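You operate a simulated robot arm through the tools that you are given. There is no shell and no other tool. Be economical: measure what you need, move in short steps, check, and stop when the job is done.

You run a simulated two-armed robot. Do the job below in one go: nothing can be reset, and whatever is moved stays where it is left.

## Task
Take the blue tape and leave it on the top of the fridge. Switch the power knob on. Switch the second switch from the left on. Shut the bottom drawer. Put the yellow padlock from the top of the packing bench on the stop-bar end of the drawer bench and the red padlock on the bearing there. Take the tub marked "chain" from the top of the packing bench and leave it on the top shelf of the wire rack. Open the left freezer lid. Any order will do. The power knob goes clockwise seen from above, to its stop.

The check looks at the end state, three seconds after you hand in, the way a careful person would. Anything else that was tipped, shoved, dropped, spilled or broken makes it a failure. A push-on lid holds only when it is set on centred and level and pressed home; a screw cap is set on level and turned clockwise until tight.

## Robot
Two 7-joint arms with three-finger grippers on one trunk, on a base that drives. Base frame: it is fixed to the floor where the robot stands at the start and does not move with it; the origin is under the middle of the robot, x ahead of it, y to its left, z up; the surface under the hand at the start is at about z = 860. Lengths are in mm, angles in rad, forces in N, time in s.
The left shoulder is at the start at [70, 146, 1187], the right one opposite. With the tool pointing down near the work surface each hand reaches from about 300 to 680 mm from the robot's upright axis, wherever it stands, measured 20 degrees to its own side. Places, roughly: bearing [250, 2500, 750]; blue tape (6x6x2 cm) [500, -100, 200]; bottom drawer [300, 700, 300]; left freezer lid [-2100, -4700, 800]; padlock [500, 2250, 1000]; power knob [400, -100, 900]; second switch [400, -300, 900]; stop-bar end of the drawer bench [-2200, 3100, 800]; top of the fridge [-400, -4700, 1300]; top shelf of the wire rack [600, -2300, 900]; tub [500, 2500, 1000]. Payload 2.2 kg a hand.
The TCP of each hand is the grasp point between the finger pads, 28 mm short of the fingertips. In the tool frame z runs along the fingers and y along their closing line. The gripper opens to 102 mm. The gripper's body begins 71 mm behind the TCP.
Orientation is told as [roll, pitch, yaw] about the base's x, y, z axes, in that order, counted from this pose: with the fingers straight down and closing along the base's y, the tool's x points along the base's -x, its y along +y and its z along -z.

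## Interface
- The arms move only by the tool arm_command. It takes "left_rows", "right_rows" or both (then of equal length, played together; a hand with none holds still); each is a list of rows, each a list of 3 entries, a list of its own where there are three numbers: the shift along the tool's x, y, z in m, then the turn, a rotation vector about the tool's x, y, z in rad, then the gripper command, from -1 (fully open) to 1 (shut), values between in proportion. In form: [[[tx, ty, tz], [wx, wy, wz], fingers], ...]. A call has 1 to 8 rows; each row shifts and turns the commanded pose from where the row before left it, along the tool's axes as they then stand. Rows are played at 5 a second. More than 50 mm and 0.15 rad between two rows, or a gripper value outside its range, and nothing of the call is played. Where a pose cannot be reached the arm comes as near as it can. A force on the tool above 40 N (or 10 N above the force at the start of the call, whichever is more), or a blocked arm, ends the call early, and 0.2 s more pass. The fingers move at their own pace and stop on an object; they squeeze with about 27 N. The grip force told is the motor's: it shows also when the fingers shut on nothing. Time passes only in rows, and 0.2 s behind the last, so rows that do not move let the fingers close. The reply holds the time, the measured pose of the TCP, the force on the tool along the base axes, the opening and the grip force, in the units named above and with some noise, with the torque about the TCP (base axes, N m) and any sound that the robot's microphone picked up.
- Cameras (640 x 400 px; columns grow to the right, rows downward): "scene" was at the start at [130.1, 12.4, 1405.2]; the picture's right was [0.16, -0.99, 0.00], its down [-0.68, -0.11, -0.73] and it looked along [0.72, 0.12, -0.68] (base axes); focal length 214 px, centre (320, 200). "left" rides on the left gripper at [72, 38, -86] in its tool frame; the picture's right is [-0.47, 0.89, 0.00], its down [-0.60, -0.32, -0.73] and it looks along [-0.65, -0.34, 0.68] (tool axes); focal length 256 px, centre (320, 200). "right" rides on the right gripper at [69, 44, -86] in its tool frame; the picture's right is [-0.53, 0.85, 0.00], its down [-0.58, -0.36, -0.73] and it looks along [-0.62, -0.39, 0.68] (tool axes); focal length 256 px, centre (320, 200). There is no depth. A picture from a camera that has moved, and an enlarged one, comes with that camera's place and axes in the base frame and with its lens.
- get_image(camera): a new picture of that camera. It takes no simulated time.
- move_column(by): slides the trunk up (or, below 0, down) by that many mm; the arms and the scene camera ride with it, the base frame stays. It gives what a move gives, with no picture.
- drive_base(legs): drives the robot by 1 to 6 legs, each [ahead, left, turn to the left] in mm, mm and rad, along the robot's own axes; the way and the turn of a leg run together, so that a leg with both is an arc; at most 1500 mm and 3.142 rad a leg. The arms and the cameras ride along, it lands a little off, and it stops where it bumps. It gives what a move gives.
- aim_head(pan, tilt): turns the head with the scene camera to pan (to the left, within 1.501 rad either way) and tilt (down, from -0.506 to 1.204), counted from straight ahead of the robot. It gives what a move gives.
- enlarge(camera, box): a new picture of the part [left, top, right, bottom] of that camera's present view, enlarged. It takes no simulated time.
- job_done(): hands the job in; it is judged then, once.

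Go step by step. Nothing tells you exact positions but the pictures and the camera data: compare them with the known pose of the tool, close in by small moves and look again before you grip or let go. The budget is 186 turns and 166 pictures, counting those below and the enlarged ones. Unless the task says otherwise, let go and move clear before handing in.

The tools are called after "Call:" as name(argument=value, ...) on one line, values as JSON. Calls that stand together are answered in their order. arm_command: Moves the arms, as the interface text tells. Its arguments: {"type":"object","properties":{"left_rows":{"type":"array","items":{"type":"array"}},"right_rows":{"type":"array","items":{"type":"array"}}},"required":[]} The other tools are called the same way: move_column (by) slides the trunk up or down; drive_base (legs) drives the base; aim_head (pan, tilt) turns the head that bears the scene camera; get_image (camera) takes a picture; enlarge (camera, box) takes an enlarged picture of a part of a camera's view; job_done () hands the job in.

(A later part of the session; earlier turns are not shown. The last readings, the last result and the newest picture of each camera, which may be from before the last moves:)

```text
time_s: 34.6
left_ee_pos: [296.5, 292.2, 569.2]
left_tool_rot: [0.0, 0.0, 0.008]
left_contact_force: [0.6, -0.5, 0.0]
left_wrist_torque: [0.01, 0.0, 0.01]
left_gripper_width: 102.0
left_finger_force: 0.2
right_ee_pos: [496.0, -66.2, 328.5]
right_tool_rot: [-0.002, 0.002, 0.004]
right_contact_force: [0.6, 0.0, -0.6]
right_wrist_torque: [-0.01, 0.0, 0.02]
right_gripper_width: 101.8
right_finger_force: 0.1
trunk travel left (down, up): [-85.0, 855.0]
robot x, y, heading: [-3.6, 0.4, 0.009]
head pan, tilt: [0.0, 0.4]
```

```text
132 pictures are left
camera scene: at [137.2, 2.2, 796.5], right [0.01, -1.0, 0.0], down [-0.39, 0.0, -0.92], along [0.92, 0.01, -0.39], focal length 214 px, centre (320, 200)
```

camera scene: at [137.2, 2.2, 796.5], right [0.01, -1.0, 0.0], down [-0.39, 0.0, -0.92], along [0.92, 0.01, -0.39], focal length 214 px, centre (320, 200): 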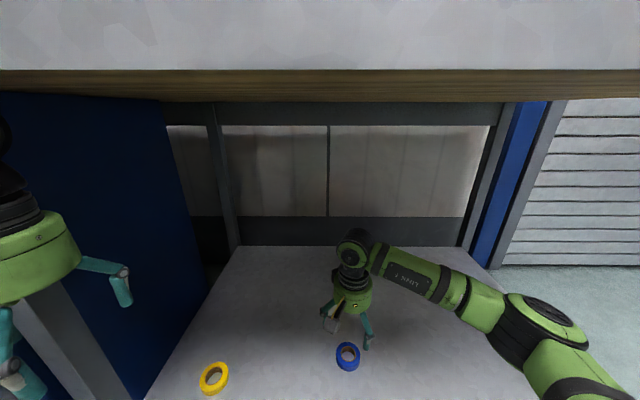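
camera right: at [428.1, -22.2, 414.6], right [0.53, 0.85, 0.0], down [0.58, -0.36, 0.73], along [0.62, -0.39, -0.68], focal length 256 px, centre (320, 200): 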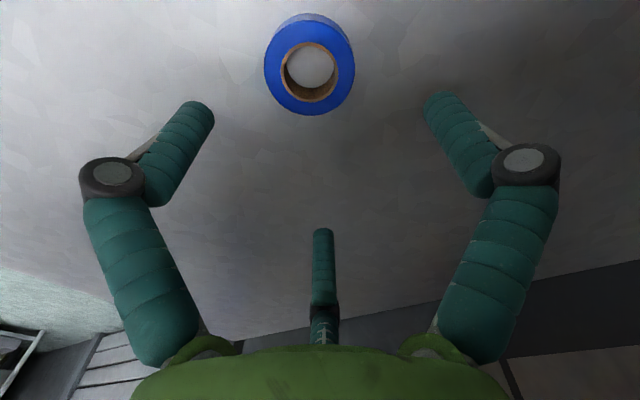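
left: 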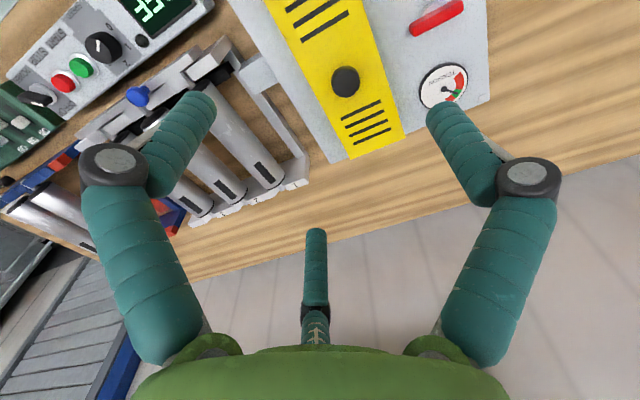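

Triangulated: tape top at about [480, -64, 232]. Shift and come down partway.

Call:
arm_command(right_rows=[[[0.008, 0.001, 0.02], [0, 0, 0], -1], [[0.008, 0.001, 0.02], [0, 0, 0], -1], [[0, 0, 0.02], [0, 0, 0], -1]])

Call:
get_image(camera="right")

```text
time_s: 35.4
left_ee_pos: [297.4, 290.5, 569.1]
left_tool_rot: [0.0, 0.001, 0.008]
left_contact_force: [0.5, -0.4, 0.3]
left_wrist_torque: [-0.01, -0.03, -0.01]
left_gripper_width: 102.2
left_finger_force: 0.1
right_ee_pos: [479.9, -63.0, 267.2]
right_tool_rot: [-0.003, 0.001, 0.006]
right_contact_force: [-0.2, 0.7, 0.7]
right_wrist_torque: [-0.02, -0.01, 0.01]
right_gripper_width: 102.1
right_finger_force: 0.0
trunk travel left (down, up): [-85.0, 855.0]
robot x, y, heading: [-4.6, 0.7, 0.008]
head pan, tilt: [0.0, 0.4]
```

```text
131 pictures are left
camera right: at [411.1, -20.2, 354.7], right [0.53, 0.85, 0.0], down [0.58, -0.36, 0.73], along [0.62, -0.39, -0.68], focal length 256 px, centre (320, 200)
```

right: 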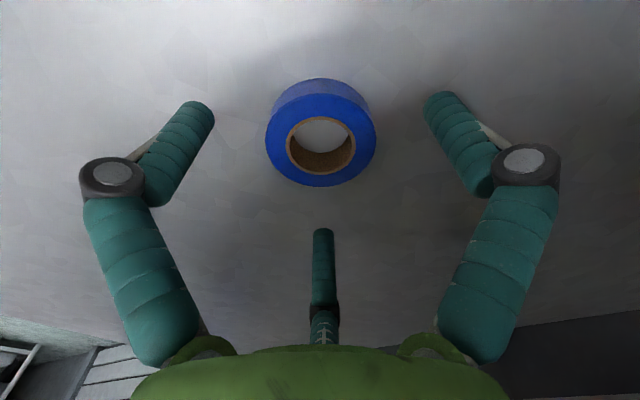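

Centred. Descend 19 mm and grip.

Call:
arm_command(right_rows=[[[0, 0, 0.01], [0, 0, 0], -1], [[0, 0, 0.009], [0, 0, 0], -1], [[0, 0, 0], [0, 0, 0], 0.0], [[0, 0, 0], [0, 0, 0], 0.4], [[0, 0, 0], [0, 0, 0], 0.6], [[0, 0, 0], [0, 0, 0], 1]])

Call:
get_image(camera="right")

```text
time_s: 36.8
left_ee_pos: [296.5, 290.7, 569.2]
left_tool_rot: [-0.001, 0.0, 0.008]
left_contact_force: [-0.3, 0.2, -0.5]
left_wrist_torque: [0.01, -0.02, -0.01]
left_gripper_width: 102.2
left_finger_force: 0.1
right_ee_pos: [479.7, -63.5, 249.7]
right_tool_rot: [-0.002, -0.001, 0.006]
right_contact_force: [0.8, -0.9, 6.9]
right_wrist_torque: [-0.12, -0.09, -0.01]
right_gripper_width: 56.7
right_finger_force: 27.0
trunk travel left (down, up): [-85.0, 855.0]
robot x, y, heading: [-4.2, 4.2, 0.01]
head pan, tilt: [0.0, 0.4]
```

```text
130 pictures are left
camera right: at [411.1, -20.0, 336.2], right [0.53, 0.85, 0.0], down [0.58, -0.36, 0.73], along [0.62, -0.39, -0.68], focal length 256 px, centre (320, 200)
```

right: 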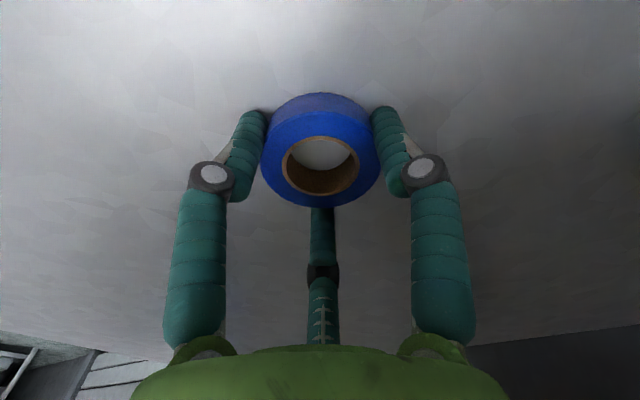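

Tape held. Lift, retract and back out from under the bench.

Call:
arm_command(right_rows=[[[0, 0, -0.04], [0, 0, 0], 1], [[0, 0, -0.04], [0, 0, 0], 1], [[0.03, 0, -0.03], [0, 0, 0], 1], [[0.04, -0.01, -0.02], [0, 0, 0], 1], [[0.04, -0.02, 0], [0, 0, 0], 1]])

Call:
drive_base(legs=[[-420, 0, 0], [0, 480, 0]])

Call:
aim_head(pan=0.4, tilt=0.5)

Call:
get_image(camera="scene")

```text
time_s: 38.0
left_ee_pos: [296.5, 290.8, 568.9]
left_tool_rot: [-0.002, 0.001, 0.01]
left_contact_force: [-0.2, 0.1, 0.0]
left_wrist_torque: [-0.05, 0.02, 0.01]
left_gripper_width: 102.0
left_finger_force: 0.1
right_ee_pos: [370.0, -93.0, 379.5]
right_tool_rot: [-0.001, 0.0, 0.006]
right_contact_force: [-0.4, 1.2, -1.0]
right_wrist_torque: [-0.02, -0.01, 0.04]
right_gripper_width: 57.0
right_finger_force: 26.7
trunk travel left (down, up): [-85.0, 855.0]
robot x, y, heading: [-7.4, 3.4, 0.008]
head pan, tilt: [0.0, 0.4]
```

```text
time_s: 42.9
left_ee_pos: [-106.8, 759.7, 569.7]
left_tool_rot: [-0.002, 0.0, 0.002]
left_contact_force: [0.6, -0.6, 0.2]
left_wrist_torque: [0.0, -0.01, 0.0]
left_gripper_width: 102.0
left_finger_force: 0.0
right_ee_pos: [-35.0, 375.9, 378.7]
right_tool_rot: [-0.002, 0.004, -0.001]
right_contact_force: [-0.1, -0.1, 0.2]
right_wrist_torque: [-0.02, 0.01, 0.04]
right_gripper_width: 57.0
right_finger_force: 26.9
trunk travel left (down, up): [-85.0, 855.0]
robot x, y, heading: [-407.2, 473.3, 0.002]
head pan, tilt: [0.0, 0.4]
```

```text
time_s: 43.8
left_ee_pos: [-108.2, 758.3, 569.6]
left_tool_rot: [-0.001, 0.0, 0.001]
left_contact_force: [1.0, -0.4, 0.9]
left_wrist_torque: [0.0, 0.0, 0.02]
left_gripper_width: 102.1
left_finger_force: 0.1
right_ee_pos: [-36.1, 376.3, 378.2]
right_tool_rot: [-0.001, 0.004, -0.001]
right_contact_force: [-0.6, -0.2, -0.5]
right_wrist_torque: [0.03, 0.0, -0.03]
right_gripper_width: 57.0
right_finger_force: 26.7
trunk travel left (down, up): [-85.0, 855.0]
robot x, y, heading: [-407.7, 474.2, -0.002]
head pan, tilt: [0.4, 0.499]
```

```text
129 pictures are left
camera scene: at [-277.1, 507.1, 787.4], right [0.39, -0.92, 0.0], down [-0.44, -0.19, -0.88], along [0.81, 0.34, -0.48], focal length 214 px, centre (320, 200)
```

scene: 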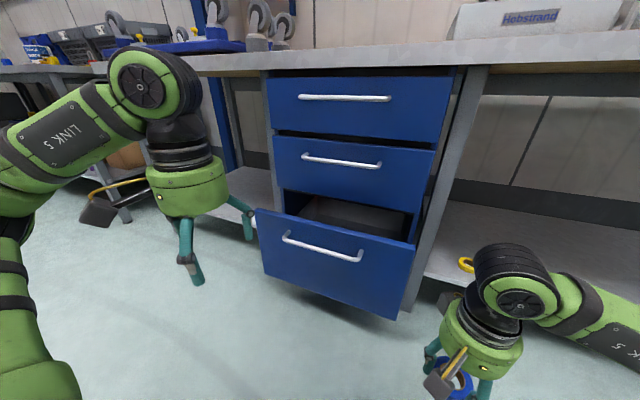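

The drawer handle is at about [152, 684, 384] with the panel behind at x≈182. I'll move the left hand forward, close it, and tilt it to point ahead.

Call:
arm_command(left_rows=[[[-0.045, -0.015, 0], [0, 0, 0], 1], [[-0.045, -0.015, 0], [0, 0, 0], 1], [[-0.045, -0.015, 0], [0, 0, 0], 1], [[-0.04, -0.015, 0], [0, 0, 0], 1], [[0, -0.013, 0], [0, -0.145, 0], 1], [[0, 0, 0], [0, -0.145, 0], 1], [[0, 0, 0], [0, -0.145, 0], 1], [[0, 0, 0], [0, -0.145, 0], 1]])

Call:
arm_command(left_rows=[[[0, 0, 0], [0, -0.145, 0], 1], [[0, 0, 0], [0, -0.145, 0], 1], [[0, 0, 0], [0, -0.145, 0], 1], [[0, 0, 0], [0, -0.145, 0], 1], [[0, 0, 0], [0, -0.145, 0], 1], [[0, 0, 0], [0, -0.145, 0], 1], [[0, 0, 0], [0, -0.12, 0], 1]])

Call:
get_image(camera="scene")

```text
time_s: 45.6
left_ee_pos: [68.8, 688.3, 570.3]
left_tool_rot: [0.001, -0.581, 0.004]
left_contact_force: [-0.2, -1.3, -0.6]
left_wrist_torque: [0.02, 0.03, 0.01]
left_gripper_width: 1.9
left_finger_force: 27.5
right_ee_pos: [-35.2, 375.3, 378.5]
right_tool_rot: [-0.002, 0.003, -0.001]
right_contact_force: [0.4, -0.1, -1.2]
right_wrist_torque: [-0.01, 0.01, -0.03]
right_gripper_width: 56.7
right_finger_force: 27.0
trunk travel left (down, up): [-85.0, 855.0]
robot x, y, heading: [-412.3, 476.4, 0.002]
head pan, tilt: [0.4, 0.499]
```

```text
time_s: 47.2
left_ee_pos: [102.9, 677.7, 581.4]
left_tool_rot: [0.046, -1.478, -0.054]
left_contact_force: [0.5, -0.4, 0.3]
left_wrist_torque: [0.01, -0.02, -0.02]
left_gripper_width: 2.0
left_finger_force: 26.8
left hand out of reach, approached as far as the arm can: row 5, 6, 7
right_ee_pos: [-36.7, 375.8, 378.1]
right_tool_rot: [-0.003, 0.002, -0.001]
right_contact_force: [-0.1, 0.1, -0.6]
right_wrist_torque: [0.04, 0.01, 0.0]
right_gripper_width: 57.0
right_finger_force: 26.7
trunk travel left (down, up): [-85.0, 855.0]
robot x, y, heading: [-406.2, 471.2, 0.003]
head pan, tilt: [0.4, 0.499]
```

```text
128 pictures are left
camera scene: at [-277.0, 507.3, 787.3], right [0.39, -0.92, 0.0], down [-0.44, -0.19, -0.88], along [0.81, 0.34, -0.48], focal length 214 px, centre (320, 200)
```

scene: 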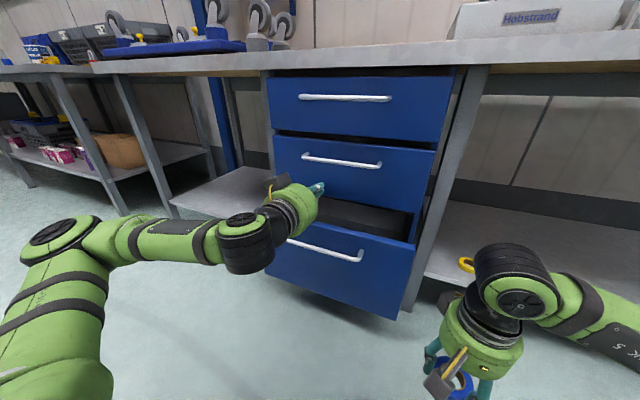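

Nearly horizontal. Lower it to below the handle height, then look.

Call:
arm_command(left_rows=[[[0.02, 0, -0.04], [0, 0, 0], 1], [[0.05, 0, 0], [0, 0, 0], 1], [[0.05, 0, 0], [0, 0, 0], 1], [[0.05, 0, 0], [0, 0, 0], 1], [[0.05, 0, 0], [0, 0, 0], 1], [[0.03, 0, 0], [0, 0, 0], 1]])

Call:
get_image(camera="scene")

Call:
get_image(camera="left")

```text
time_s: 48.6
left_ee_pos: [104.6, 686.6, 565.9]
left_tool_rot: [0.047, -1.471, -0.057]
left_contact_force: [0.7, 0.2, -1.3]
left_wrist_torque: [-0.02, -0.02, 0.0]
left_gripper_width: 2.1
left_finger_force: 27.0
left hand out of reach, approached as far as the arm can: row 1, 2, 3, 4, 5, 6
right_ee_pos: [-37.0, 375.7, 377.6]
right_tool_rot: [-0.002, 0.003, -0.001]
right_contact_force: [-0.2, 0.6, 0.2]
right_wrist_torque: [0.02, -0.01, -0.01]
right_gripper_width: 56.7
right_finger_force: 27.0
trunk travel left (down, up): [-85.0, 855.0]
robot x, y, heading: [-407.2, 470.2, 0.006]
head pan, tilt: [0.4, 0.499]
```

```text
127 pictures are left
camera scene: at [-277.1, 507.2, 787.4], right [0.39, -0.92, 0.0], down [-0.44, -0.19, -0.88], along [0.81, 0.34, -0.48], focal length 214 px, centre (320, 200)
```

scene: 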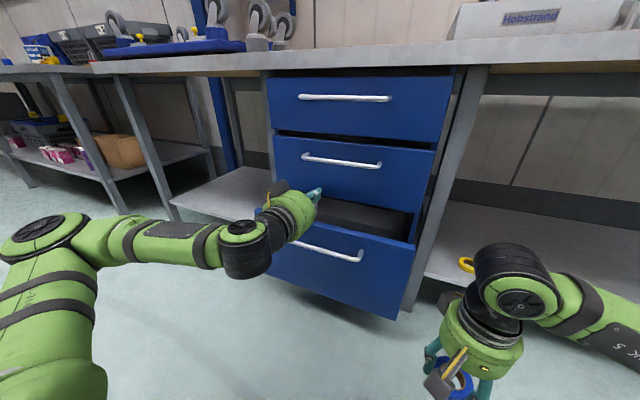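

```text
126 pictures are left
camera left: at [11.8, 725.5, 503.9], right [0.06, 0.88, 0.47], down [-0.67, -0.31, 0.67], along [0.74, -0.35, 0.57], focal length 256 px, centre (320, 200)
```

left: 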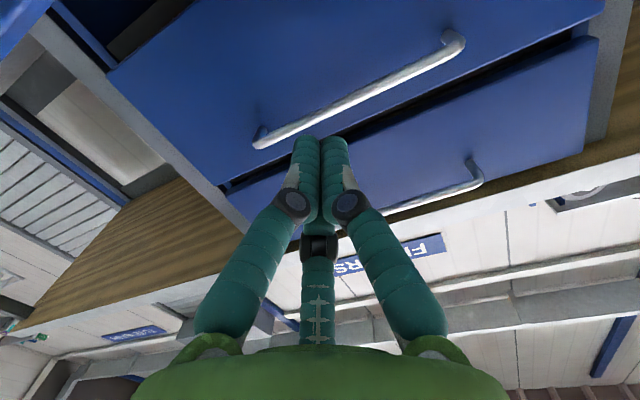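

That orientation is at the arm's limit lower down. I'll undo, tilt back to about 50°, and then lower.

Call:
arm_command(left_rows=[[[-0.05, 0, 0], [0, 0, 0], 1], [[-0.05, 0, 0], [0, 0, 0], 1], [[-0.05, 0, 0], [0, 0, 0], 1], [[-0.05, 0, 0], [0, 0, 0], 1], [[-0.05, 0, 0], [0, 0, 0], 1], [[0, 0, 0], [0, 0.14, 0], 1], [[0, 0, 0], [0, 0.14, 0], 1], [[0, 0, 0], [0, 0.14, 0], 1]])

Call:
arm_command(left_rows=[[[0, 0, 0], [0, 0.14, 0], 1], [[0, 0, 0], [0, 0.14, 0], 1], [[0, 0, 0], [0, 0.14, 0], 1]])

```text
time_s: 50.4
left_ee_pos: [127.7, 684.5, 814.0]
left_tool_rot: [0.008, -1.053, -0.018]
left_contact_force: [-0.7, 0.3, 0.1]
left_wrist_torque: [-0.01, 0.0, -0.03]
left_gripper_width: 2.0
left_finger_force: 26.7
right_ee_pos: [-36.2, 375.6, 378.5]
right_tool_rot: [0.001, 0.002, -0.003]
right_contact_force: [-0.6, -0.3, -0.8]
right_wrist_torque: [0.02, 0.0, -0.02]
right_gripper_width: 57.0
right_finger_force: 26.9
trunk travel left (down, up): [-85.0, 855.0]
robot x, y, heading: [-408.7, 473.5, 0.003]
head pan, tilt: [0.4, 0.499]
```

```text
time_s: 51.2
left_ee_pos: [125.7, 685.4, 814.0]
left_tool_rot: [0.009, -0.634, -0.014]
left_contact_force: [-0.2, 0.0, 0.2]
left_wrist_torque: [-0.02, -0.02, -0.05]
left_gripper_width: 2.2
left_finger_force: 26.9
right_ee_pos: [-36.1, 374.7, 378.1]
right_tool_rot: [-0.002, 0.003, -0.003]
right_contact_force: [0.1, 0.1, -0.4]
right_wrist_torque: [-0.01, -0.03, -0.01]
right_gripper_width: 56.9
right_finger_force: 27.3
trunk travel left (down, up): [-85.0, 855.0]
robot x, y, heading: [-408.1, 471.9, 0.002]
head pan, tilt: [0.4, 0.499]
```

Call:
arm_command(left_rows=[[[0.0403, 0, -0.0296], [0, 0, 0], 1], [[0.029, 0, 0.0395], [0, 0, 0], 1], [[0.029, 0, 0.0395], [0, 0, 0], 1], [[0.029, 0, 0.0395], [0, 0, 0], 1], [[0.029, 0, 0.0395], [0, 0, 0], 1], [[0.029, 0, 0.0395], [0, 0, 0], 1], [[0.029, 0, 0.0395], [0, 0, 0], 1], [[0.029, 0, 0.0395], [0, 0, 0], 1]])

Call:
arm_command(left_rows=[[[0.029, 0, 0.0395], [0, 0, 0], 1], [[0.029, 0, 0.0395], [0, 0, 0], 1], [[0.02, 0, 0.028], [0, 0, 0], 1]])

Call:
get_image(camera="scene")

Call:
get_image(camera="left")

```text
time_s: 53.0
left_ee_pos: [73.1, 688.2, 467.5]
left_tool_rot: [0.004, -0.635, -0.014]
left_contact_force: [-0.7, -0.6, 0.7]
left_wrist_torque: [0.05, 0.0, 0.04]
left_gripper_width: 2.2
left_finger_force: 27.3
right_ee_pos: [-35.3, 374.4, 379.1]
right_tool_rot: [-0.002, 0.003, -0.002]
right_contact_force: [-0.5, 0.2, -0.3]
right_wrist_torque: [0.0, 0.0, -0.01]
right_gripper_width: 56.8
right_finger_force: 27.4
trunk travel left (down, up): [-85.0, 855.0]
robot x, y, heading: [-408.2, 473.3, 0.004]
head pan, tilt: [0.4, 0.499]
```

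```text
time_s: 53.8
left_ee_pos: [78.6, 688.5, 336.0]
left_tool_rot: [0.005, -0.637, -0.014]
left_contact_force: [-0.4, -0.4, 0.1]
left_wrist_torque: [0.0, -0.01, 0.0]
left_gripper_width: 2.1
left_finger_force: 26.9
right_ee_pos: [-36.1, 374.6, 378.6]
right_tool_rot: [0.0, 0.003, -0.002]
right_contact_force: [1.0, 0.0, -1.3]
right_wrist_torque: [-0.02, -0.01, 0.0]
right_gripper_width: 57.1
right_finger_force: 27.4
trunk travel left (down, up): [-85.0, 855.0]
robot x, y, heading: [-409.0, 471.9, 0.001]
head pan, tilt: [0.4, 0.499]
```

```text
125 pictures are left
camera scene: at [-277.1, 507.2, 787.4], right [0.39, -0.92, 0.0], down [-0.44, -0.19, -0.88], along [0.81, 0.34, -0.48], focal length 214 px, centre (320, 200)
```

scene: 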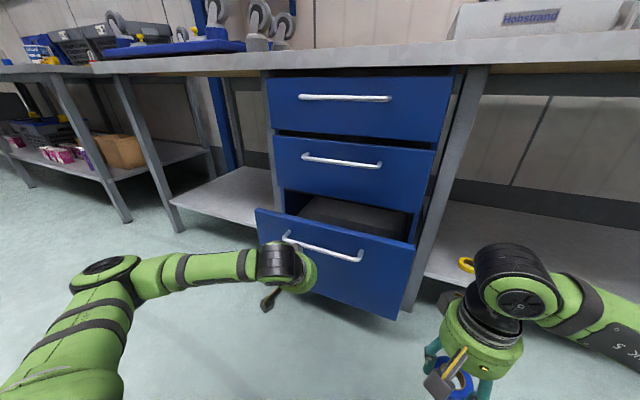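

```text
124 pictures are left
camera left: at [-31.5, 726.8, 362.8], right [0.38, 0.88, 0.28], down [0.05, -0.32, 0.95], along [0.92, -0.35, -0.17], focal length 256 px, centre (320, 200)
```

left: 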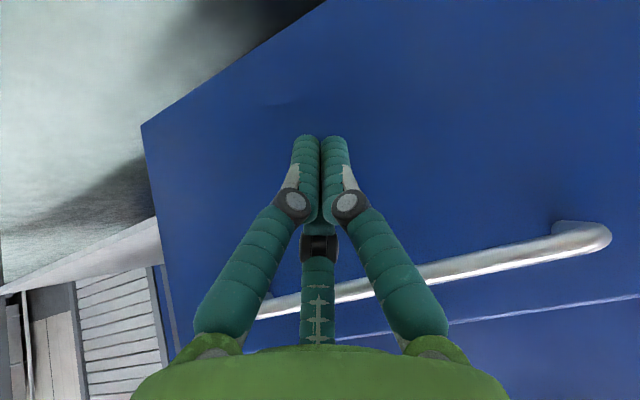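

Lower another 45 mm to clear the handle, then push forward.

Call:
arm_command(left_rows=[[[0.027, 0, 0.0363], [0, 0, 0], 1], [[-0.0395, 0, 0.029], [0, 0, 0], 1], [[-0.0395, 0, 0.029], [0, 0, 0], 1], [[-0.0395, 0, 0.029], [0, 0, 0], 1]])

Call:
get_image(camera="scene")

```text
time_s: 54.8
left_ee_pos: [222.8, 687.8, 293.3]
left_tool_rot: [0.007, -0.637, -0.014]
left_contact_force: [1.0, -0.3, 0.3]
left_wrist_torque: [0.0, -0.01, 0.0]
left_gripper_width: 2.2
left_finger_force: 26.3
right_ee_pos: [-36.1, 375.3, 378.4]
right_tool_rot: [-0.001, 0.003, -0.001]
right_contact_force: [-0.1, 0.1, -0.5]
right_wrist_torque: [0.01, -0.01, 0.0]
right_gripper_width: 57.1
right_finger_force: 27.2
trunk travel left (down, up): [-85.0, 855.0]
robot x, y, heading: [-409.5, 469.3, 0.004]
head pan, tilt: [0.4, 0.499]
```

```text
123 pictures are left
camera scene: at [-277.1, 507.1, 787.3], right [0.39, -0.92, 0.0], down [-0.44, -0.19, -0.88], along [0.81, 0.34, -0.48], focal length 214 px, centre (320, 200)
```

scene: 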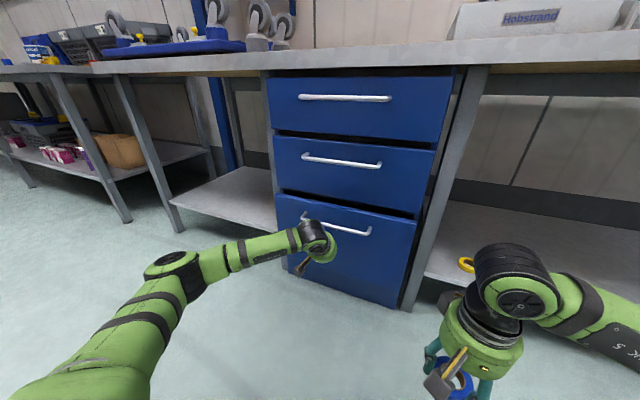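

Sliding shut easily. Continue until it stops.

Call:
arm_command(left_rows=[[[-0.0322, 0, 0.0237], [0, 0, 0], 1], [[-0.0161, 0, 0.0118], [0, 0, 0], 1], [[-0.0161, 0, 0.0118], [0, 0, 0], 1], [[-0.0161, 0, 0.0118], [0, 0, 0], 1]])

Call:
get_image(camera="scene")

```text
time_s: 55.3
left_ee_pos: [259.1, 684.8, 293.6]
left_tool_rot: [0.004, -0.626, -0.005]
left_contact_force: [-20.6, -1.2, 7.9]
left_wrist_torque: [0.2, -2.07, 0.35]
left_gripper_width: 2.3
left_finger_force: 27.1
right_ee_pos: [-36.2, 376.4, 378.8]
right_tool_rot: [-0.001, 0.002, -0.001]
right_contact_force: [-0.2, 0.2, -0.3]
right_wrist_torque: [-0.04, 0.03, 0.01]
right_gripper_width: 57.1
right_finger_force: 26.8
trunk travel left (down, up): [-85.0, 855.0]
robot x, y, heading: [-413.7, 472.1, 0.004]
head pan, tilt: [0.4, 0.499]
stopped in row 2 (left hand): the force on the tool passed its limit at 107 N (the readings are from after the stop); the commanded pose is now the measured one
```

```text
122 pictures are left
camera scene: at [-279.7, 507.2, 787.9], right [0.39, -0.92, 0.0], down [-0.44, -0.19, -0.88], along [0.81, 0.34, -0.48], focal length 214 px, centre (320, 200)
```

scene: 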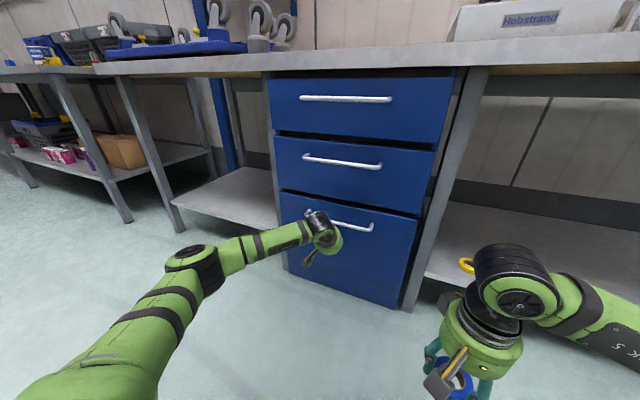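

Hit its stop. Press once gently, then retract and check.

Call:
arm_command(left_rows=[[[-0.004, 0, 0.003], [0, 0, 0], 1], [[0, 0, 0], [0, 0, 0], 1], [[0.0395, 0, -0.029], [0, 0, 0], 1], [[0.0395, 0, -0.029], [0, 0, 0], 1], [[0.0395, 0, -0.029], [0, 0, 0], 1]])

Call:
arm_command(left_rows=[[[0.0395, 0, -0.029], [0, 0.14, 0], 1], [[0, 0, 0], [0, 0.14, 0], 1], [[0, 0, 0], [0, 0.14, 0], 1], [[0, 0, 0], [0, 0.14, 0], 1], [[0, 0, -0.04], [0, 0.06, 0], 1], [[0.02, 0, -0.04], [0, 0, 0], 1], [[0.02, 0, -0.04], [0, 0, 0], 1], [[0.02, 0, -0.04], [0, 0, 0], 1]])

Call:
enlarge(camera="scene", box=[240, 60, 480, 320])

```text
time_s: 55.6
left_ee_pos: [259.9, 683.8, 294.0]
left_tool_rot: [0.001, -0.624, -0.005]
left_contact_force: [-21.1, 0.7, 9.7]
left_wrist_torque: [0.16, -2.25, 0.38]
left_gripper_width: 2.1
left_finger_force: 26.9
right_ee_pos: [-37.6, 377.2, 379.4]
right_tool_rot: [-0.002, 0.0, 0.001]
right_contact_force: [-0.1, -0.6, -0.6]
right_wrist_torque: [0.0, -0.02, -0.05]
right_gripper_width: 57.1
right_finger_force: 26.9
trunk travel left (down, up): [-85.0, 855.0]
robot x, y, heading: [-410.6, 473.2, 0.008]
head pan, tilt: [0.4, 0.499]
stopped in row 1 (left hand): the force on the tool passed its limit at 48 N (the readings are from after the stop); the commanded pose is now the measured one
```

```text
time_s: 56.6
left_ee_pos: [207.7, 686.5, 292.4]
left_tool_rot: [0.002, -0.087, -0.001]
left_contact_force: [-13.8, -2.1, 6.6]
left_wrist_torque: [0.31, -1.84, 0.12]
left_gripper_width: 1.9
left_finger_force: 27.3
right_ee_pos: [-36.9, 376.6, 379.6]
right_tool_rot: [-0.002, 0.002, -0.001]
right_contact_force: [-0.2, 0.7, 0.1]
right_wrist_torque: [0.0, -0.03, -0.02]
right_gripper_width: 57.2
right_finger_force: 26.8
trunk travel left (down, up): [-85.0, 855.0]
robot x, y, heading: [-413.0, 471.8, 0.004]
head pan, tilt: [0.4, 0.499]
stopped in row 4 (left hand): the force on the tool passed its limit at 61 N (the readings are from after the stop); the commanded pose is now the measured one
```

```text
1.54 times, centred on (360, 190) of scene
camera zoom: at [-279.7, 507.4, 787.8], right [0.39, -0.92, 0.0], down [-0.44, -0.19, -0.88], along [0.81, 0.35, -0.48], focal length 330 px, centre (258, 215)
```

zoom: 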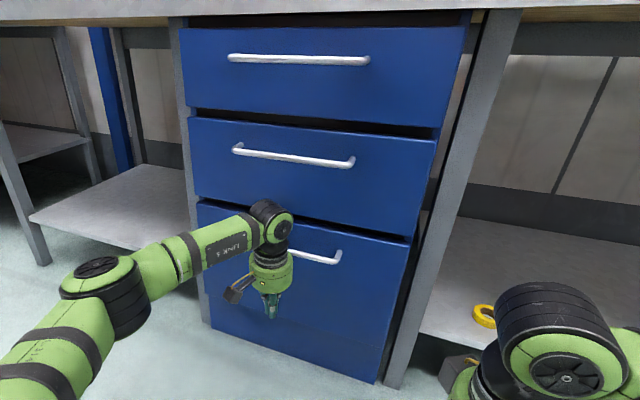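

The hand bumped the handle while straightening; I'll pull straight back.

Call:
arm_command(left_rows=[[[0.04, 0, 0], [0, 0, 0], 1], [[0.04, 0, 0], [0, 0, 0], 1], [[0.04, 0, -0.02], [0, 0.08, 0], 1], [[0.04, 0, -0.03], [0, 0, 0], 1], [[0, 0, -0.05], [0, 0, 0], 1], [[0, 0, -0.05], [0, 0, 0], 1], [[0, 0, -0.05], [0, 0, 0], 1]])

Call:
enlarge(camera="scene", box=[240, 60, 480, 320])

```text
time_s: 58.2
left_ee_pos: [47.2, 688.2, 477.4]
left_tool_rot: [0.003, -0.007, -0.002]
left_contact_force: [0.2, 0.1, -0.4]
left_wrist_torque: [0.0, 0.04, 0.01]
left_gripper_width: 2.3
left_finger_force: 26.9
right_ee_pos: [-35.8, 377.2, 377.5]
right_tool_rot: [-0.003, 0.004, -0.001]
right_contact_force: [-0.1, 0.8, -0.1]
right_wrist_torque: [-0.01, 0.0, 0.0]
right_gripper_width: 57.1
right_finger_force: 26.8
trunk travel left (down, up): [-85.0, 855.0]
robot x, y, heading: [-406.9, 474.7, 0.002]
head pan, tilt: [0.4, 0.499]
```

```text
1.54 times, centred on (360, 190) of scene
camera zoom: at [-278.2, 507.7, 787.3], right [0.39, -0.92, 0.0], down [-0.44, -0.19, -0.88], along [0.81, 0.35, -0.48], focal length 330 px, centre (258, 215)
```

zoom: 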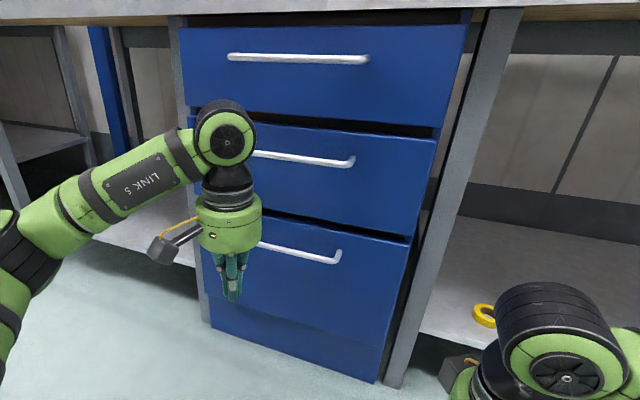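

Drawer flush. Now raise the trunk and look toward the south side (fridge/freezer).

Call:
move_column(by=400)

Call:
move_column(by=240)

Call:
aim_head(pan=-1.5, tilt=0.3)

Call:
get_image(camera="scene")

```text
time_s: 62.0
left_ee_pos: [46.1, 687.7, 876.3]
left_tool_rot: [0.004, -0.007, 0.001]
left_contact_force: [-0.6, 0.2, -0.9]
left_wrist_torque: [0.0, -0.01, -0.03]
left_gripper_width: 2.0
left_finger_force: 27.0
right_ee_pos: [-35.8, 377.2, 777.0]
right_tool_rot: [-0.003, 0.005, 0.0]
right_contact_force: [0.5, -1.2, -1.2]
right_wrist_torque: [0.04, 0.01, 0.03]
right_gripper_width: 57.1
right_finger_force: 27.4
trunk travel left (down, up): [-485.0, 455.0]
robot x, y, heading: [-408.4, 468.4, 0.006]
head pan, tilt: [0.4, 0.499]
```

```text
time_s: 64.5
left_ee_pos: [45.5, 688.8, 1117.0]
left_tool_rot: [0.003, -0.007, -0.002]
left_contact_force: [-0.3, -0.5, -0.4]
left_wrist_torque: [0.01, -0.02, 0.01]
left_gripper_width: 2.0
left_finger_force: 26.4
right_ee_pos: [-36.5, 376.1, 1017.9]
right_tool_rot: [-0.004, 0.004, 0.0]
right_contact_force: [0.4, -0.7, -1.0]
right_wrist_torque: [0.03, 0.07, -0.03]
right_gripper_width: 57.3
right_finger_force: 27.1
trunk travel left (down, up): [-725.0, 215.0]
robot x, y, heading: [-409.3, 473.0, 0.004]
head pan, tilt: [0.4, 0.499]
```

```text
time_s: 66.4
left_ee_pos: [46.1, 686.5, 1117.2]
left_tool_rot: [0.004, -0.007, 0.001]
left_contact_force: [-0.4, -0.4, 0.1]
left_wrist_torque: [-0.01, -0.02, -0.01]
left_gripper_width: 2.2
left_finger_force: 27.1
right_ee_pos: [-35.9, 376.4, 1017.1]
right_tool_rot: [-0.004, 0.003, -0.003]
right_contact_force: [-0.7, -0.3, -1.0]
right_wrist_torque: [0.0, -0.01, 0.02]
right_gripper_width: 57.3
right_finger_force: 27.4
trunk travel left (down, up): [-725.0, 215.0]
robot x, y, heading: [-411.4, 475.7, 0.002]
head pan, tilt: [-1.499, 0.3]
```

```text
119 pictures are left
camera scene: at [-354.5, 378.8, 1445.8], right [-1.0, -0.08, 0.0], down [-0.02, 0.29, -0.96], along [0.07, -0.95, -0.3], focal length 214 px, centre (320, 200)
```

scene: 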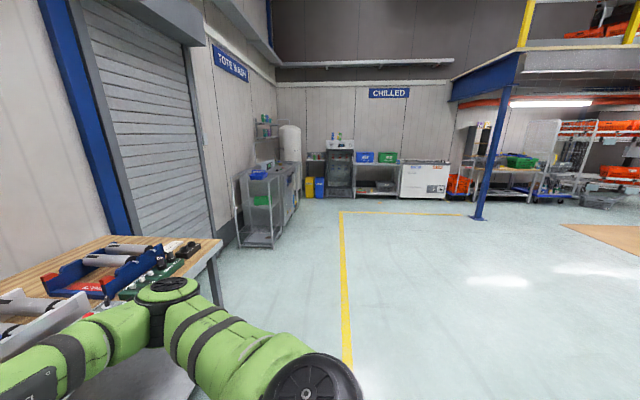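

I can see the fridge and chest freezer under "CHILLED" and the wire rack on the left. Drive south along the clear aisle.

Call:
drive_base(legs=[[-200, 0, 0], [0, 0, -1.571], [1500, 0, 0], [1500, 0, 0], [900, 0, 0]])

Call:
aim_head(pan=0.0, tilt=0.35)

Call:
get_image(camera="scene")

```text
time_s: 90.3
left_ee_pos: [-427.6, -3877.7, 1117.5]
left_tool_rot: [0.002, -0.008, -1.557]
left_contact_force: [0.4, -0.4, 0.5]
left_wrist_torque: [0.02, -0.03, 0.03]
left_gripper_width: 2.0
left_finger_force: 26.8
right_ee_pos: [-738.6, -3801.2, 1017.8]
right_tool_rot: [-0.004, 0.003, -1.555]
right_contact_force: [-0.4, 1.5, -0.8]
right_wrist_torque: [0.02, 0.01, 0.01]
right_gripper_width: 57.4
right_finger_force: 27.3
trunk travel left (down, up): [-725.0, 215.0]
robot x, y, heading: [-652.8, -3428.5, -1.555]
head pan, tilt: [-1.499, 0.3]
```

```text
time_s: 91.9
left_ee_pos: [-427.2, -3879.7, 1117.4]
left_tool_rot: [0.004, -0.007, -1.555]
left_contact_force: [-0.2, 0.3, -0.3]
left_wrist_torque: [0.0, -0.03, 0.01]
left_gripper_width: 2.1
left_finger_force: 26.6
right_ee_pos: [-739.4, -3801.2, 1017.5]
right_tool_rot: [-0.002, 0.004, -1.555]
right_contact_force: [0.1, 0.2, 0.6]
right_wrist_torque: [-0.04, 0.0, -0.01]
right_gripper_width: 57.2
right_finger_force: 27.1
trunk travel left (down, up): [-725.0, 215.0]
robot x, y, heading: [-649.2, -3425.7, -1.552]
head pan, tilt: [0.0, 0.351]
```

```text
118 pictures are left
camera scene: at [-648.2, -3569.3, 1441.0], right [-1.0, -0.02, 0.0], down [-0.01, 0.34, -0.94], along [0.02, -0.94, -0.34], focal length 214 px, centre (320, 200)
```

scene: 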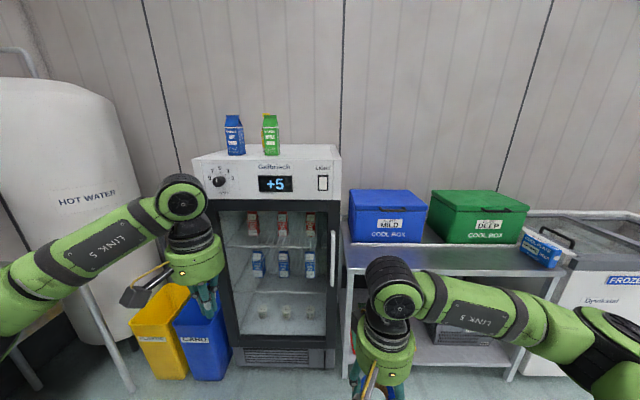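

The fridge top carries two cartons on its left, with the right half free. Raise the trunk for a better view of it.

Call:
move_column(by=210)

Call:
aim_head(pan=0.2, tilt=0.5)

Call:
get_image(camera="scene")

```text
time_s: 94.1
left_ee_pos: [-428.1, -3877.1, 1327.2]
left_tool_rot: [0.003, -0.007, -1.555]
left_contact_force: [0.0, -0.4, -0.9]
left_wrist_torque: [0.01, -0.01, 0.01]
left_gripper_width: 2.2
left_finger_force: 27.2
right_ee_pos: [-739.2, -3801.8, 1227.6]
right_tool_rot: [-0.004, 0.004, -1.557]
right_contact_force: [-0.5, -0.5, 0.2]
right_wrist_torque: [-0.01, -0.01, 0.01]
right_gripper_width: 57.1
right_finger_force: 26.9
trunk travel left (down, up): [-935.0, 5.0]
robot x, y, heading: [-645.9, -3420.5, -1.548]
head pan, tilt: [0.0, 0.351]
```

```text
time_s: 94.8
left_ee_pos: [-427.6, -3878.9, 1326.2]
left_tool_rot: [0.001, -0.007, -1.556]
left_contact_force: [0.7, 0.2, 0.8]
left_wrist_torque: [0.02, -0.03, 0.02]
left_gripper_width: 2.0
left_finger_force: 26.8
right_ee_pos: [-739.0, -3800.8, 1228.1]
right_tool_rot: [-0.004, 0.004, -1.557]
right_contact_force: [-1.0, 0.5, -0.9]
right_wrist_torque: [0.01, 0.01, -0.03]
right_gripper_width: 57.0
right_finger_force: 27.5
trunk travel left (down, up): [-935.0, 5.0]
robot x, y, heading: [-646.6, -3422.3, -1.553]
head pan, tilt: [0.201, 0.499]
```

```text
117 pictures are left
camera scene: at [-630.0, -3565.2, 1637.4], right [-0.98, -0.22, 0.0], down [-0.1, 0.47, -0.88], along [0.19, -0.86, -0.48], focal length 214 px, centre (320, 200)
```

scene: 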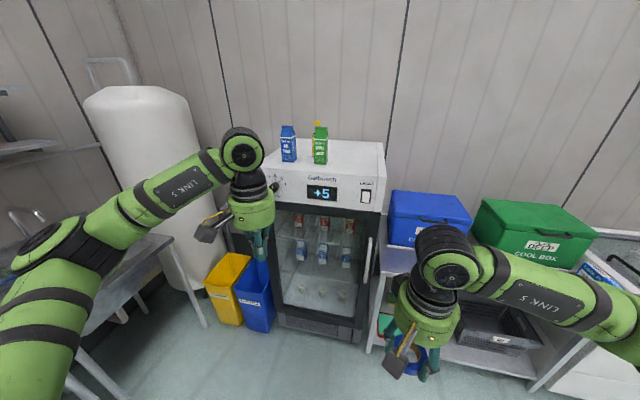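

Fridge-top front-right corner is about [-683, -4317, 1319]. I'll tuck the left hand, lift the right one, and drive up to it.

Call:
arm_command(left_rows=[[[0.045, 0, -0.01], [0, 0, 0], 0], [[0.045, 0, -0.01], [0, 0, 0], 0], [[0.045, 0, -0.01], [0, 0, 0], 0], [[0.03, 0, -0.01], [0, 0, 0], 0]], right_rows=[[[0, 0, -0.049], [0, 0, 0], 1], [[0, 0, -0.049], [0, 0, 0], 1], [[0, 0, -0.049], [0, 0, 0], 1], [[0, 0, -0.049], [0, 0, 0], 1]])

Call:
drive_base(legs=[[300, 170, -0.015], [215, 0, 0]])

Call:
aim_head(pan=-0.1, tilt=0.7)

Call:
get_image(camera="scene")

Call:
get_image(camera="right")

```text
time_s: 95.8
left_ee_pos: [-428.3, -3709.6, 1369.5]
left_tool_rot: [0.002, -0.009, -1.554]
left_contact_force: [-0.3, 0.2, -0.6]
left_wrist_torque: [-0.03, 0.04, 0.03]
left_gripper_width: 51.0
left_finger_force: 0.1
right_ee_pos: [-736.8, -3796.3, 1426.2]
right_tool_rot: [-0.003, 0.002, -1.555]
right_contact_force: [0.4, -0.4, 0.0]
right_wrist_torque: [-0.04, 0.02, -0.06]
right_gripper_width: 56.7
right_finger_force: 26.8
trunk travel left (down, up): [-935.0, 5.0]
robot x, y, heading: [-648.5, -3425.5, -1.548]
head pan, tilt: [0.201, 0.499]
```

```text
time_s: 99.3
left_ee_pos: [-255.9, -4216.4, 1369.4]
left_tool_rot: [0.004, -0.012, -1.561]
left_contact_force: [-0.3, 1.6, 0.2]
left_wrist_torque: [-0.05, 0.04, 0.0]
left_gripper_width: 51.0
left_finger_force: 0.1
right_ee_pos: [-565.0, -4300.4, 1425.2]
right_tool_rot: [-0.003, -0.002, -1.562]
right_contact_force: [-0.1, 0.5, 0.4]
right_wrist_torque: [-0.06, -0.03, -0.02]
right_gripper_width: 56.7
right_finger_force: 26.7
trunk travel left (down, up): [-935.0, 5.0]
robot x, y, heading: [-473.2, -3934.9, -1.554]
head pan, tilt: [0.201, 0.499]
```

```text
time_s: 100.2
left_ee_pos: [-255.7, -4223.8, 1368.6]
left_tool_rot: [0.003, -0.008, -1.562]
left_contact_force: [0.3, -0.3, -1.0]
left_wrist_torque: [0.01, 0.01, 0.01]
left_gripper_width: 51.1
left_finger_force: 0.0
right_ee_pos: [-565.6, -4307.6, 1424.1]
right_tool_rot: [-0.002, 0.004, -1.561]
right_contact_force: [-0.1, 0.2, -0.4]
right_wrist_torque: [-0.01, 0.03, 0.02]
right_gripper_width: 57.1
right_finger_force: 26.8
trunk travel left (down, up): [-935.0, 5.0]
robot x, y, heading: [-473.1, -3933.9, -1.554]
head pan, tilt: [-0.099, 0.7]
```

```text
116 pictures are left
camera scene: at [-482.3, -4069.2, 1619.7], right [-1.0, 0.08, 0.0], down [0.05, 0.64, -0.77], along [-0.06, -0.76, -0.64], focal length 214 px, centre (320, 200)
```

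scene: 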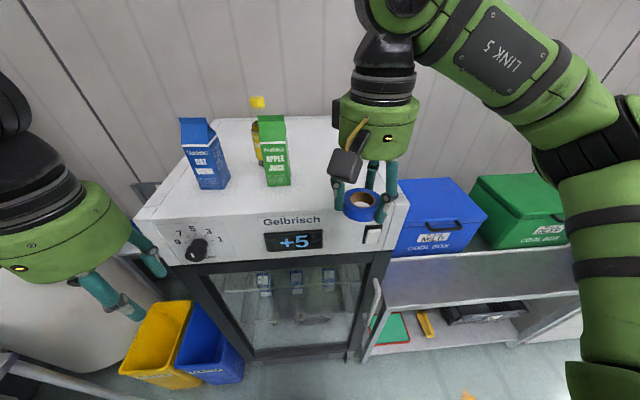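

```text
115 pictures are left
camera right: at [-521.2, -4237.4, 1511.4], right [0.85, -0.53, 0.0], down [-0.36, -0.58, 0.73], along [-0.39, -0.62, -0.68], focal length 256 px, centre (320, 200)
```

right: 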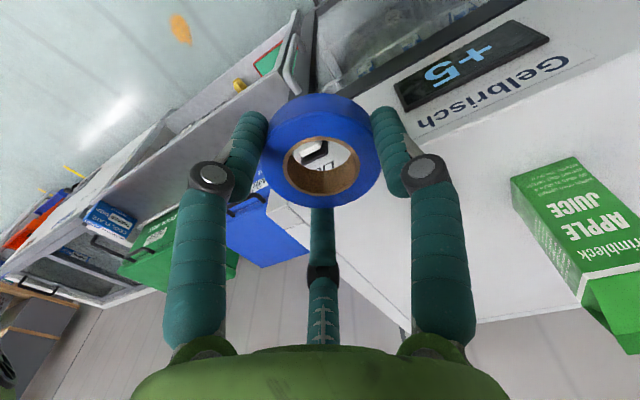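

Free space on the right half; target about [-580, -4470]. Extend the hand over it and lower partway.

Call:
arm_command(right_rows=[[[-0.045, -0.005, 0], [0, 0, 0], 1], [[-0.045, -0.005, 0], [0, 0, 0], 1], [[-0.045, -0.005, 0], [0, 0, 0], 1], [[-0.027, 0, 0.02], [0, 0, 0], 1], [[0, 0, 0.03], [0, 0, 0], 1]])

Call:
get_image(camera="scene")

Call:
get_image(camera="right")

```text
time_s: 101.3
left_ee_pos: [-256.9, -4224.4, 1367.2]
left_tool_rot: [0.003, -0.006, -1.563]
left_contact_force: [-0.6, -0.5, -0.4]
left_wrist_torque: [0.02, -0.03, -0.02]
left_gripper_width: 51.1
left_finger_force: 0.0
right_ee_pos: [-578.8, -4470.8, 1374.3]
right_tool_rot: [-0.001, 0.003, -1.561]
right_contact_force: [-0.6, -0.2, -0.3]
right_wrist_torque: [-0.02, -0.05, -0.02]
right_gripper_width: 57.0
right_finger_force: 26.7
trunk travel left (down, up): [-935.0, 5.0]
robot x, y, heading: [-472.9, -3932.8, -1.557]
head pan, tilt: [-0.099, 0.7]
```

```text
114 pictures are left
camera scene: at [-483.6, -4070.1, 1619.6], right [-1.0, 0.09, 0.0], down [0.06, 0.64, -0.76], along [-0.06, -0.76, -0.64], focal length 214 px, centre (320, 200)
```

scene: 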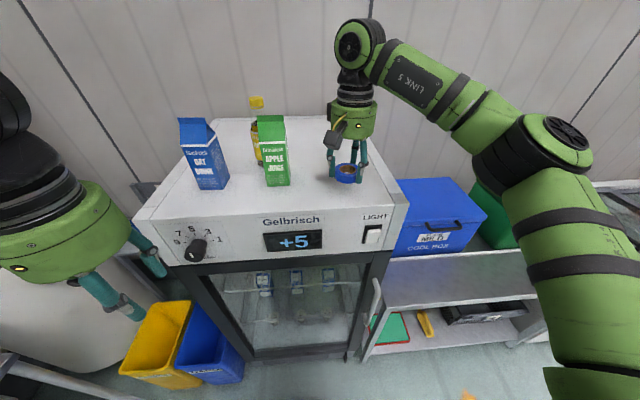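

```text
113 pictures are left
camera right: at [-535.3, -4401.4, 1460.9], right [0.85, -0.53, 0.0], down [-0.36, -0.58, 0.73], along [-0.39, -0.62, -0.68], focal length 256 px, centre (320, 200)
```

right: 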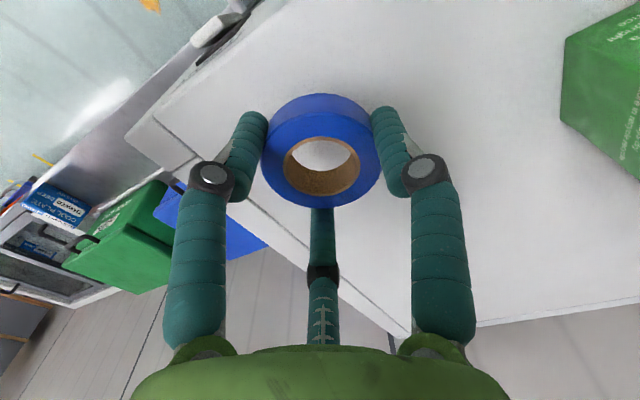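

Well inside the top. Lower gently to contact.

Call:
arm_command(right_rows=[[[0, 0, 0.006], [0, 0, 0], 1], [[0, 0, 0.005], [0, 0, 0], 1], [[0, 0, 0.004], [0, 0, 0], 1], [[0, 0, 0.004], [0, 0, 0], 1]])

Call:
enlarge(camera="scene", box=[290, 120, 410, 195])

```text
time_s: 102.3
left_ee_pos: [-254.9, -4223.0, 1367.8]
left_tool_rot: [0.004, -0.006, -1.56]
left_contact_force: [0.0, -0.2, -1.0]
left_wrist_torque: [-0.01, 0.02, 0.01]
left_gripper_width: 51.0
left_finger_force: 0.0
right_ee_pos: [-578.4, -4467.2, 1354.4]
right_tool_rot: [-0.002, 0.004, -1.561]
right_contact_force: [0.6, -0.2, -0.1]
right_wrist_torque: [0.01, 0.0, -0.03]
right_gripper_width: 57.0
right_finger_force: 26.6
trunk travel left (down, up): [-935.0, 5.0]
robot x, y, heading: [-476.4, -3932.6, -1.556]
head pan, tilt: [-0.099, 0.7]
```

```text
5.33 times, centred on (350, 158) of scene
camera zoom: at [-481.8, -4069.2, 1619.7], right [-1.0, 0.09, 0.0], down [0.05, 0.64, -0.76], along [-0.07, -0.76, -0.64], focal length 1144 px, centre (160, 427)
```

zoom: 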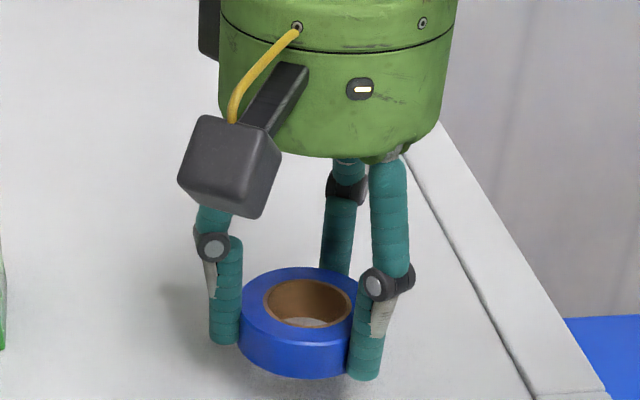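

Call:
arm_command(right_rows=[[[0, 0, 0.004], [0, 0, 0], 1], [[0, 0, 0.004], [0, 0, 0], 1], [[0, 0, 0.004], [0, 0, 0], 1], [[0, 0, 0.004], [0, 0, 0], 1]])

Call:
enlarge(camera="scene", box=[290, 120, 410, 195])

```text
time_s: 103.3
left_ee_pos: [-255.0, -4222.8, 1368.0]
left_tool_rot: [0.004, -0.008, -1.563]
left_contact_force: [1.2, -0.3, -1.2]
left_wrist_torque: [-0.04, 0.02, 0.01]
left_gripper_width: 51.1
left_finger_force: 0.0
right_ee_pos: [-579.3, -4468.3, 1339.6]
right_tool_rot: [-0.003, 0.004, -1.562]
right_contact_force: [-0.2, 0.6, -0.8]
right_wrist_torque: [-0.01, -0.01, 0.03]
right_gripper_width: 57.3
right_finger_force: 26.9
trunk travel left (down, up): [-935.0, 5.0]
robot x, y, heading: [-474.6, -3929.4, -1.557]
head pan, tilt: [-0.099, 0.7]
```

```text
5.33 times, centred on (350, 158) of scene
camera zoom: at [-482.4, -4069.4, 1619.6], right [-1.0, 0.09, 0.0], down [0.06, 0.64, -0.76], along [-0.07, -0.76, -0.64], focal length 1144 px, centre (160, 427)
```

zoom: 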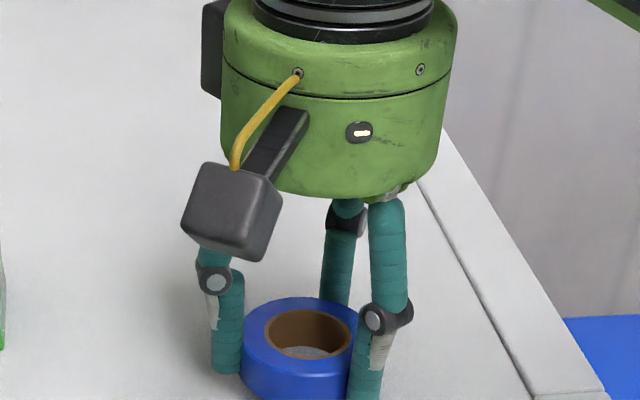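

Call:
arm_command(right_rows=[[[0, 0, 0.004], [0, 0, 0], 1], [[0, 0, 0.004], [0, 0, 0], 1], [[0, 0, 0.004], [0, 0, 0], 1], [[0, 0, 0.004], [0, 0, 0], 1], [[0, 0, 0.004], [0, 0, 0], 1], [[0, 0, 0.004], [0, 0, 0], 1], [[0, 0, 0.004], [0, 0, 0], 1]])

Call:
enlarge(camera="scene", box=[290, 120, 410, 195])

```text
time_s: 104.6
left_ee_pos: [-255.3, -4221.3, 1368.6]
left_tool_rot: [0.002, -0.009, -1.562]
left_contact_force: [-0.3, -0.6, 0.2]
left_wrist_torque: [0.01, 0.01, 0.01]
left_gripper_width: 51.0
left_finger_force: 0.1
right_ee_pos: [-579.3, -4467.2, 1326.1]
right_tool_rot: [0.002, -0.007, -1.563]
right_contact_force: [-0.4, 3.0, 9.4]
right_wrist_torque: [0.44, 0.19, -0.1]
right_gripper_width: 57.2
right_finger_force: 27.3
trunk travel left (down, up): [-935.0, 5.0]
robot x, y, heading: [-474.1, -3932.8, -1.559]
head pan, tilt: [-0.099, 0.7]
stopped in row 6 (right hand): the force on the tool passed its limit at 45 N (the readings are from after the stop); the commanded pose is now the measured one
```

```text
5.33 times, centred on (350, 158) of scene
camera zoom: at [-481.9, -4067.1, 1619.6], right [-1.0, 0.09, 0.0], down [0.05, 0.64, -0.77], along [-0.07, -0.76, -0.64], focal length 1144 px, centre (160, 427)
```

zoom: 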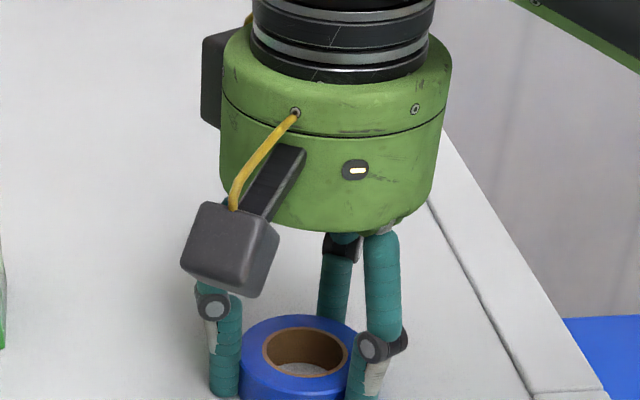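

In contact. Release and lift clear.

Call:
arm_command(right_rows=[[[0, 0, 0], [0, 0, 0], -0.4], [[0, 0, 0], [0, 0, 0], -0.9], [[0, 0, 0], [0, 0, 0], -0.9], [[0, 0, -0.04], [0, 0, 0], -0.9], [[0, 0, -0.05], [0, 0, 0], -0.9], [[0.04, 0, 0], [0, 0, 0], -0.9], [[0.05, 0, 0], [0, 0, 0], -0.9]])

Call:
get_image(camera="scene")

```text
time_s: 106.2
left_ee_pos: [-257.3, -4221.1, 1368.7]
left_tool_rot: [0.002, -0.009, -1.561]
left_contact_force: [0.3, 0.2, -0.2]
left_wrist_torque: [-0.01, -0.01, 0.02]
left_gripper_width: 51.1
left_finger_force: 0.1
right_ee_pos: [-582.6, -4380.0, 1411.9]
right_tool_rot: [0.002, -0.007, -1.565]
right_contact_force: [-0.4, 0.6, -0.3]
right_wrist_torque: [-0.05, -0.04, -0.01]
right_gripper_width: 97.0
right_finger_force: 0.0
trunk travel left (down, up): [-935.0, 5.0]
robot x, y, heading: [-473.2, -3934.8, -1.559]
head pan, tilt: [-0.099, 0.7]
```

```text
109 pictures are left
camera scene: at [-484.7, -4067.0, 1619.9], right [-1.0, 0.09, 0.0], down [0.06, 0.64, -0.77], along [-0.06, -0.76, -0.64], focal length 214 px, centre (320, 200)
```

scene: 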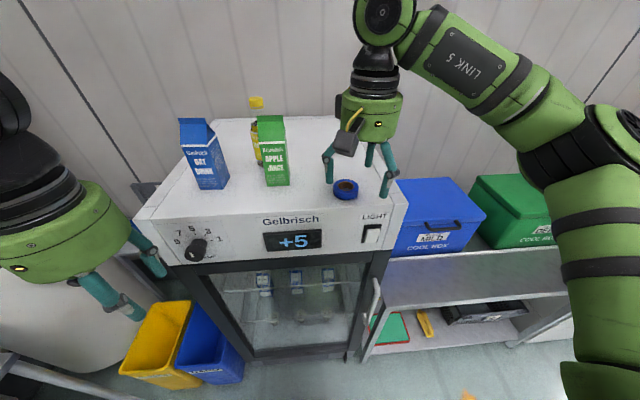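

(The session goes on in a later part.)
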